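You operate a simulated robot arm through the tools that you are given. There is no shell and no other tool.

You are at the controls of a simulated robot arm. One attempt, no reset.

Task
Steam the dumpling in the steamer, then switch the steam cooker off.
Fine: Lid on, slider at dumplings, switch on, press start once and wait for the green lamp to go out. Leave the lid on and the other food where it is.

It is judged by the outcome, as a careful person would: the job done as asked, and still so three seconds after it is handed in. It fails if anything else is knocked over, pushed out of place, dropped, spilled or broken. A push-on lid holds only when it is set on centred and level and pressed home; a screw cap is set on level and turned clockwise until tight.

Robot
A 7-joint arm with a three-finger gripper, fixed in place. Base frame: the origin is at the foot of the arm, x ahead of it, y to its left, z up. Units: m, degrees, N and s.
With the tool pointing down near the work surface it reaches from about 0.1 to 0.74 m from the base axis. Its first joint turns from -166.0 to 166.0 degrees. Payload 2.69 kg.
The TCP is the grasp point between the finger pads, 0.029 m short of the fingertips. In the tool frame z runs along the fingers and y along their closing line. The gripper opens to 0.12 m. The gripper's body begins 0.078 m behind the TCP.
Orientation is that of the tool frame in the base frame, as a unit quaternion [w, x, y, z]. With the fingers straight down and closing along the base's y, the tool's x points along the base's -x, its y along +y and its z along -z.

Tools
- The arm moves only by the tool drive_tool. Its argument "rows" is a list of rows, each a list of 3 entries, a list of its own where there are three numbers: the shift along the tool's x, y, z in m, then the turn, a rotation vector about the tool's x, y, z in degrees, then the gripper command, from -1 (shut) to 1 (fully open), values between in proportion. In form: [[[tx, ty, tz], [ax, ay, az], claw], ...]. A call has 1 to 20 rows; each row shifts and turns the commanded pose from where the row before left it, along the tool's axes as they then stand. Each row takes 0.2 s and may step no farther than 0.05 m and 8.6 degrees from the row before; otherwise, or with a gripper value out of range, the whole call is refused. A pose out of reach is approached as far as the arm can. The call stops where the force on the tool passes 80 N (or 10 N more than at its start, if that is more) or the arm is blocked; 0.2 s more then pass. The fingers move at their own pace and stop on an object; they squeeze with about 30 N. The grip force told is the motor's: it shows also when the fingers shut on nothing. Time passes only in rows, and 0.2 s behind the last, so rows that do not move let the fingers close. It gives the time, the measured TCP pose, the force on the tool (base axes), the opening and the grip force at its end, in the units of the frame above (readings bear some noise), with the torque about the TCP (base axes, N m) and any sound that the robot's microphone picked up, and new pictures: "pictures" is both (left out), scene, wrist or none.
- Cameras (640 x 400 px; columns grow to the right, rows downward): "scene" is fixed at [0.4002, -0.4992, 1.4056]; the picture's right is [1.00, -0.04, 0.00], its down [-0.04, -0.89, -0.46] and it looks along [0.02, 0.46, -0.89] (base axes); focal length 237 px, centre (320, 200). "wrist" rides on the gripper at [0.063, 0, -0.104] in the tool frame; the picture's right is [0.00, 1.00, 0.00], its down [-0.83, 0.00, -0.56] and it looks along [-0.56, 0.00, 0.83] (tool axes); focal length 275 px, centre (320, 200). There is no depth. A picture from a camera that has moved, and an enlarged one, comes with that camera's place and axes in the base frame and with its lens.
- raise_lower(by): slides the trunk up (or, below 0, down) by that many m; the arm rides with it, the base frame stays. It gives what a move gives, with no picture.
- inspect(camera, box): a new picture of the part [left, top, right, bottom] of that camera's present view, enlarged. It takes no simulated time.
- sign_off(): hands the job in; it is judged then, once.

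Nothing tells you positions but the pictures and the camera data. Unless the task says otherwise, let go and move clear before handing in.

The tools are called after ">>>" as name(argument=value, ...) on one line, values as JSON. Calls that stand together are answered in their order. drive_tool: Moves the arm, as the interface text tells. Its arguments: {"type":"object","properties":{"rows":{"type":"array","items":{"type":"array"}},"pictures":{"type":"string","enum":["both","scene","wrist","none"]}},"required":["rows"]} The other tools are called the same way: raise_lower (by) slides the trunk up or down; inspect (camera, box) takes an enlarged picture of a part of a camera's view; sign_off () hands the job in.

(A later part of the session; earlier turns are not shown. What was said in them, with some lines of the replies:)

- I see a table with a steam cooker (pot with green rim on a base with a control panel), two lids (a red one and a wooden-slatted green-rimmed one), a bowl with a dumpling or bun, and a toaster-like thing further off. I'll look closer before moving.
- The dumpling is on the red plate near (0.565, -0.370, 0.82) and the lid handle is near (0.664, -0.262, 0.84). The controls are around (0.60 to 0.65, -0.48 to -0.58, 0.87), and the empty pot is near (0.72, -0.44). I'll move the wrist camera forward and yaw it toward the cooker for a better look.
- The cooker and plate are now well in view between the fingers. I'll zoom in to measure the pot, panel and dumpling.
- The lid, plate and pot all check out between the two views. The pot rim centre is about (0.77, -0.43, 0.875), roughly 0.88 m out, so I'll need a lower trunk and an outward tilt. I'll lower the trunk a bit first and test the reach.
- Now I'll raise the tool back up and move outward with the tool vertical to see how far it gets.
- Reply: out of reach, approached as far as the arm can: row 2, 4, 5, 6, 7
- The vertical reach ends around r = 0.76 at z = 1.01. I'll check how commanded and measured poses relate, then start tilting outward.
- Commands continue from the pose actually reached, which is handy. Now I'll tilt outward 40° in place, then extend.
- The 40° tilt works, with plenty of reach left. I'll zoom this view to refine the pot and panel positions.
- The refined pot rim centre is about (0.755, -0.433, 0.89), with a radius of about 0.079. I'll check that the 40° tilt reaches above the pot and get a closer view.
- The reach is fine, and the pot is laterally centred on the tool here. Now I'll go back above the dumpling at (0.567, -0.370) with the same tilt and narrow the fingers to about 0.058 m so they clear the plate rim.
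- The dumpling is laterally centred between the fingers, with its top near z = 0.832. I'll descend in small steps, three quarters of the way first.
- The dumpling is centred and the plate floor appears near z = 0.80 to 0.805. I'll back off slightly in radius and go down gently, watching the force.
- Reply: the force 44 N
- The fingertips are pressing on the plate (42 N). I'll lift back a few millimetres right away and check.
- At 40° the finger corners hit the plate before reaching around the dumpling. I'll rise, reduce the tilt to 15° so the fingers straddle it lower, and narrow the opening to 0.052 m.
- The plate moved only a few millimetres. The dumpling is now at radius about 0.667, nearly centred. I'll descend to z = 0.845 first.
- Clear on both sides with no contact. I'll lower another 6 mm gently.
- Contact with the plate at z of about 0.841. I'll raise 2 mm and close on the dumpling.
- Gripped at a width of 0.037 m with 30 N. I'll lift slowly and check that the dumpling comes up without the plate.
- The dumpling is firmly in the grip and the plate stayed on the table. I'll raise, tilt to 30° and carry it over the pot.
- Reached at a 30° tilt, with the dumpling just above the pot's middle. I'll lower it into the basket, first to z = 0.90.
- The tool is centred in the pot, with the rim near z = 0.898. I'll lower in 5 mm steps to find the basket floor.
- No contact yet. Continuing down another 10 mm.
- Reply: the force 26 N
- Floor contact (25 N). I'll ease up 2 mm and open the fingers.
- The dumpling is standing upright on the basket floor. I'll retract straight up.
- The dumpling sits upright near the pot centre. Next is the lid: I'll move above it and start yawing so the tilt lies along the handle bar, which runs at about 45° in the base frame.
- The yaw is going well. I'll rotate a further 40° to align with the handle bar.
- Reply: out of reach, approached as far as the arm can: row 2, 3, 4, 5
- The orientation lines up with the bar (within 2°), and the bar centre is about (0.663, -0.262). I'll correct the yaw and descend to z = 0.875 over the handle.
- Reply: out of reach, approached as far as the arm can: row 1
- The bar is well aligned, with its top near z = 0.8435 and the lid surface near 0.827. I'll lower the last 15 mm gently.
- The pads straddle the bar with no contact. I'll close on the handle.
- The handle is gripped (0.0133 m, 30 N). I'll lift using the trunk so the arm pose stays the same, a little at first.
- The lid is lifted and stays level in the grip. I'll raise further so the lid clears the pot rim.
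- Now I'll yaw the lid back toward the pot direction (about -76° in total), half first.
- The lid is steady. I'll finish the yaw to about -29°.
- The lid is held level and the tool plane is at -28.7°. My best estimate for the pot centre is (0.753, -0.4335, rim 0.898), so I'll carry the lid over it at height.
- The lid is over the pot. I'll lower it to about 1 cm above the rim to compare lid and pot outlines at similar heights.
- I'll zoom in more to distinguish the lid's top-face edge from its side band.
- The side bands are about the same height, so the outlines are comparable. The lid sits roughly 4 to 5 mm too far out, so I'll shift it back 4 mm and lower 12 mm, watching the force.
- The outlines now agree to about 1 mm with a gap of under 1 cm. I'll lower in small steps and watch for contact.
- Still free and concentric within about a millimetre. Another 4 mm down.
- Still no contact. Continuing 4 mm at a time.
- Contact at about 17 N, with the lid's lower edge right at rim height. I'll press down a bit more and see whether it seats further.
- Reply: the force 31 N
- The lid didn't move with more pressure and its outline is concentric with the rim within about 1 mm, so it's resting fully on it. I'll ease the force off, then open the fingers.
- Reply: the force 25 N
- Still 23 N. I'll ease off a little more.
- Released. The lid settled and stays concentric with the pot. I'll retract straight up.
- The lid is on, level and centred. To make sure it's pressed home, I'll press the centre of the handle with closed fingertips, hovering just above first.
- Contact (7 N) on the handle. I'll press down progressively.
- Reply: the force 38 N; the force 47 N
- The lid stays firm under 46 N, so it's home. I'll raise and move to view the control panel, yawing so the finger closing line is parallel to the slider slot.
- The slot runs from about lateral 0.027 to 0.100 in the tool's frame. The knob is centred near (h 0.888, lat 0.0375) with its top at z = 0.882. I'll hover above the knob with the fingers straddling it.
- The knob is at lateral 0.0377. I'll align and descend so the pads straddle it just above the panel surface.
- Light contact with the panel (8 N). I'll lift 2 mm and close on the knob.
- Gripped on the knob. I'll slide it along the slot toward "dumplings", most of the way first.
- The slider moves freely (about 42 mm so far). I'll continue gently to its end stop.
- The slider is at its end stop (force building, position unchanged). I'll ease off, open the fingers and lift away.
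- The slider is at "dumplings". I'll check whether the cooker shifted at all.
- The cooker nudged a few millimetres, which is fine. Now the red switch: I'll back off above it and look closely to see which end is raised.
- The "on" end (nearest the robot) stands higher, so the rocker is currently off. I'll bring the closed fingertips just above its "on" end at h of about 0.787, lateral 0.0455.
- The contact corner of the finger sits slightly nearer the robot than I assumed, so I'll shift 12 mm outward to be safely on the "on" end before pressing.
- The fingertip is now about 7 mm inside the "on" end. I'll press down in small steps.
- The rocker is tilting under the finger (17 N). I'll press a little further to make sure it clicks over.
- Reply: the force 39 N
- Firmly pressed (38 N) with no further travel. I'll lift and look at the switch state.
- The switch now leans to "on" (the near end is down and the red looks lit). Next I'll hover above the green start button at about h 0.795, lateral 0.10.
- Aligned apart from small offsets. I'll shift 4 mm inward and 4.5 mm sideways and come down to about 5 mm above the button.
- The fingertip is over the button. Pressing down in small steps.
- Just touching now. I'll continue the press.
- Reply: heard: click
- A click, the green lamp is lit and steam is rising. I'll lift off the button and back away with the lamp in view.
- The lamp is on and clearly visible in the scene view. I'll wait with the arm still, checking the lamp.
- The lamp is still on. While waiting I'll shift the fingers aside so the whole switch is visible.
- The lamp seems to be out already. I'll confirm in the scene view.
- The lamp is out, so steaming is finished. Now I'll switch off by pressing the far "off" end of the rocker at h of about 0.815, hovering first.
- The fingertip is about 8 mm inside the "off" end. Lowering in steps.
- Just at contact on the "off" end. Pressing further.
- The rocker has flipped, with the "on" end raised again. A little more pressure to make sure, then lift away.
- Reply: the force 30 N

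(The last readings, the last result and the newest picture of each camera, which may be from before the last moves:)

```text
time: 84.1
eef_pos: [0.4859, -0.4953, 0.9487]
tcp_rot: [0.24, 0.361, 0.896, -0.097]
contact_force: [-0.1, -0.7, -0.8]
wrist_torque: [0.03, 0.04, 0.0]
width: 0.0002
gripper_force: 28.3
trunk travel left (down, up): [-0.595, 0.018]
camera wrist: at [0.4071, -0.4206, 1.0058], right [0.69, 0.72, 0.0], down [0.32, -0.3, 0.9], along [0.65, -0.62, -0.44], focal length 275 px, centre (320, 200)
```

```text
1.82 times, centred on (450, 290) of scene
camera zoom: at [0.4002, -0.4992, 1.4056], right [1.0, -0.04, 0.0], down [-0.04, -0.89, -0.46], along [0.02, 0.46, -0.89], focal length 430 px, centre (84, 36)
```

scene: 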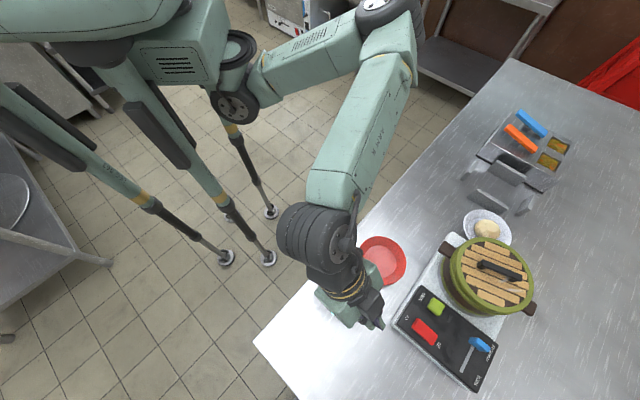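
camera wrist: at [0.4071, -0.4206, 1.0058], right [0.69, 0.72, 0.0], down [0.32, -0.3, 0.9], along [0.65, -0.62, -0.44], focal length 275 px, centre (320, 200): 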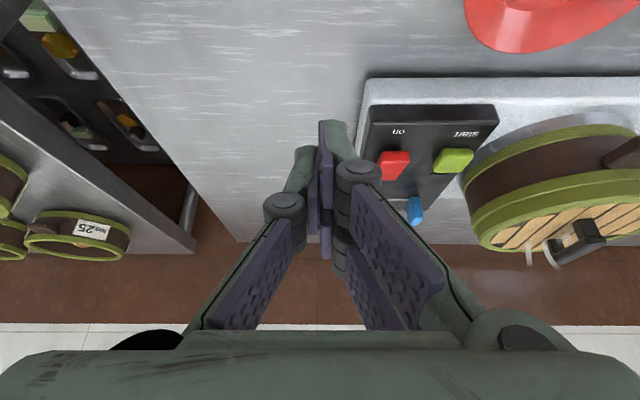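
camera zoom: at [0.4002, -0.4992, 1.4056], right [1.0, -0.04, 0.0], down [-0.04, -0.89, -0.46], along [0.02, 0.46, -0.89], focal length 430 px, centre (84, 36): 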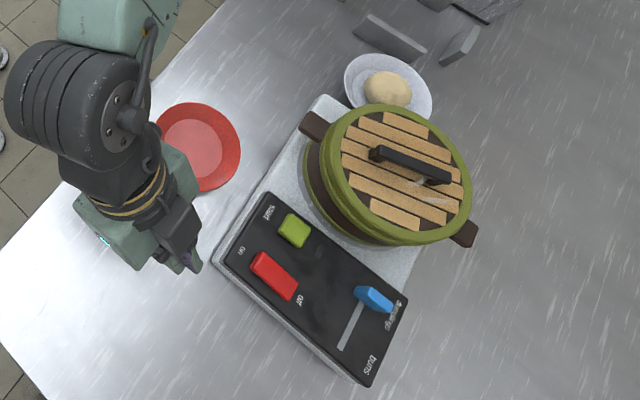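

Switch off, lamp out, slider at dumplings, and the lid sits level and centred. The bun bowl hasn't moved. I'll back the arm clear and take one last look.

>>> drive_tool(rows=[[[0.0205, 0, -0.0311], [0, 0, 0], -1], [[0.0205, 0, -0.0311], [0, 0, 0], -1], [[0.0205, 0, -0.0311], [0, 0, 0], -1], [[0, 0, 0], [0, 0, 0], -1], [[0, 0, 0], [0, 0, 0], -1], [[0, 0, 0], [0, 0, 0], -1], [[0, 0, 0], [0, 0, 0], -1], [[0, 0, 0], [0, 0, 0], -1]], pictures="both")

>>> inspect(camera="scene", box=[350, 180, 550, 400])

>>> inspect(camera="wrist", box=[330, 80, 640, 300])

```text
time: 85.9
eef_pos: [0.4119, -0.427, 0.9983]
tcp_rot: [0.241, 0.361, 0.896, -0.098]
contact_force: [0.2, -0.5, 0.0]
wrist_torque: [0.01, -0.02, -0.01]
width: 0.0
gripper_force: 28.8
trunk travel left (down, up): [-0.595, 0.018]
camera wrist: at [0.3348, -0.3527, 1.0562], right [0.69, 0.72, 0.0], down [0.32, -0.3, 0.9], along [0.65, -0.62, -0.44], focal length 275 px, centre (320, 200)
```

scene: 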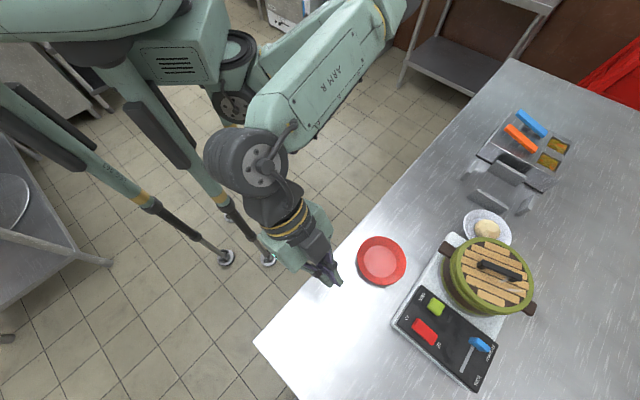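
wrist: 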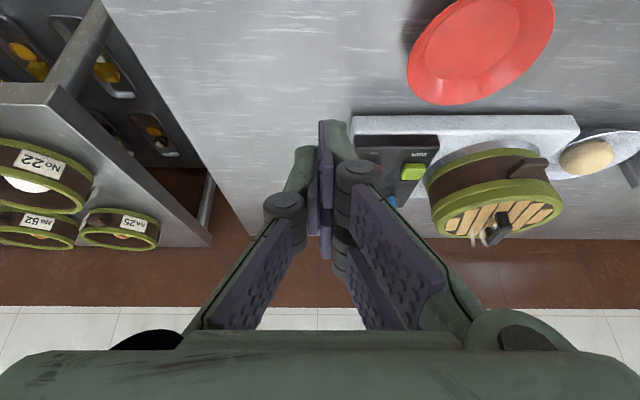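

```text
1.82 times, centred on (450, 290) of scene
camera zoom: at [0.4002, -0.4992, 1.4056], right [1.0, -0.04, 0.0], down [-0.04, -0.89, -0.46], along [0.02, 0.46, -0.89], focal length 430 px, centre (84, 36)
```

zoom: 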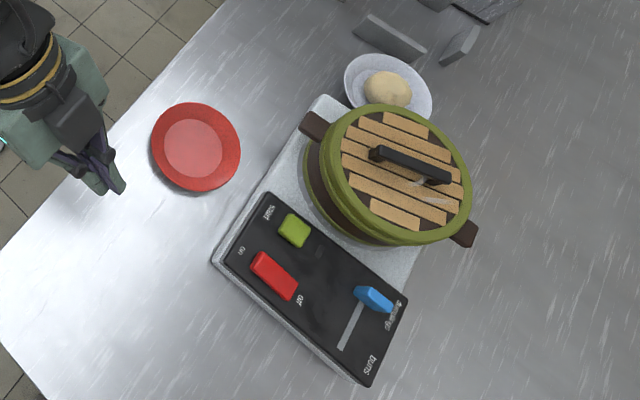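

```text
1.82 times, centred on (485, 190) of wrist
camera zoom: at [0.3348, -0.3527, 1.0562], right [0.69, 0.72, 0.0], down [0.32, -0.3, 0.9], along [0.65, -0.62, -0.44], focal length 500 px, centre (20, 218)
```

zoom: 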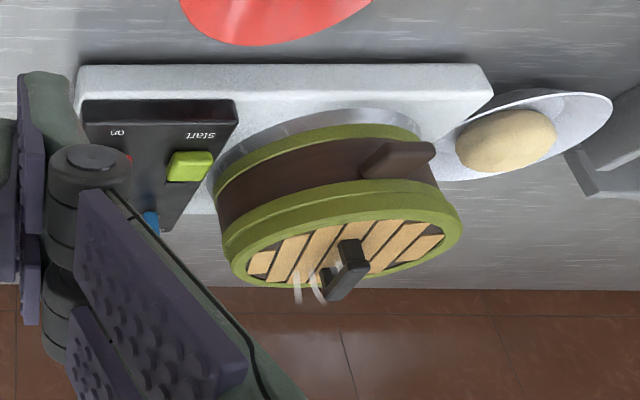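

The dumpling is in the steamer with the lid on, level and centred. The slider is at dumplings, the lamp has gone out and the switch is off. The bun is where it was and the arm is clear, so I'm handing the job in.

>>> sign_off()

```text
The job is handed in.
```

The dumpling has been steamed and the cooker is switched off. The lid is still on, level and centred.

- **Steaming:** I moved the dumpling from the red plate into the basket and put the lid on. Then I set the slider to dumplings, switched on and pressed start once. The green lamp came on with a click and went out within about 10 seconds. After that I pressed the switch back to off.
- **Other food:** The bun and its bowl were not touched.
- **Small shifts:** The red plate moved about 1 cm while I was picking up the dumpling. The cooker slid roughly 7 mm when the slider reached its end stop. Nothing was knocked over or spilled.

The arm is clear of the cooker, but I had no result back from the hand-in itself beyond confirmation that it was received.
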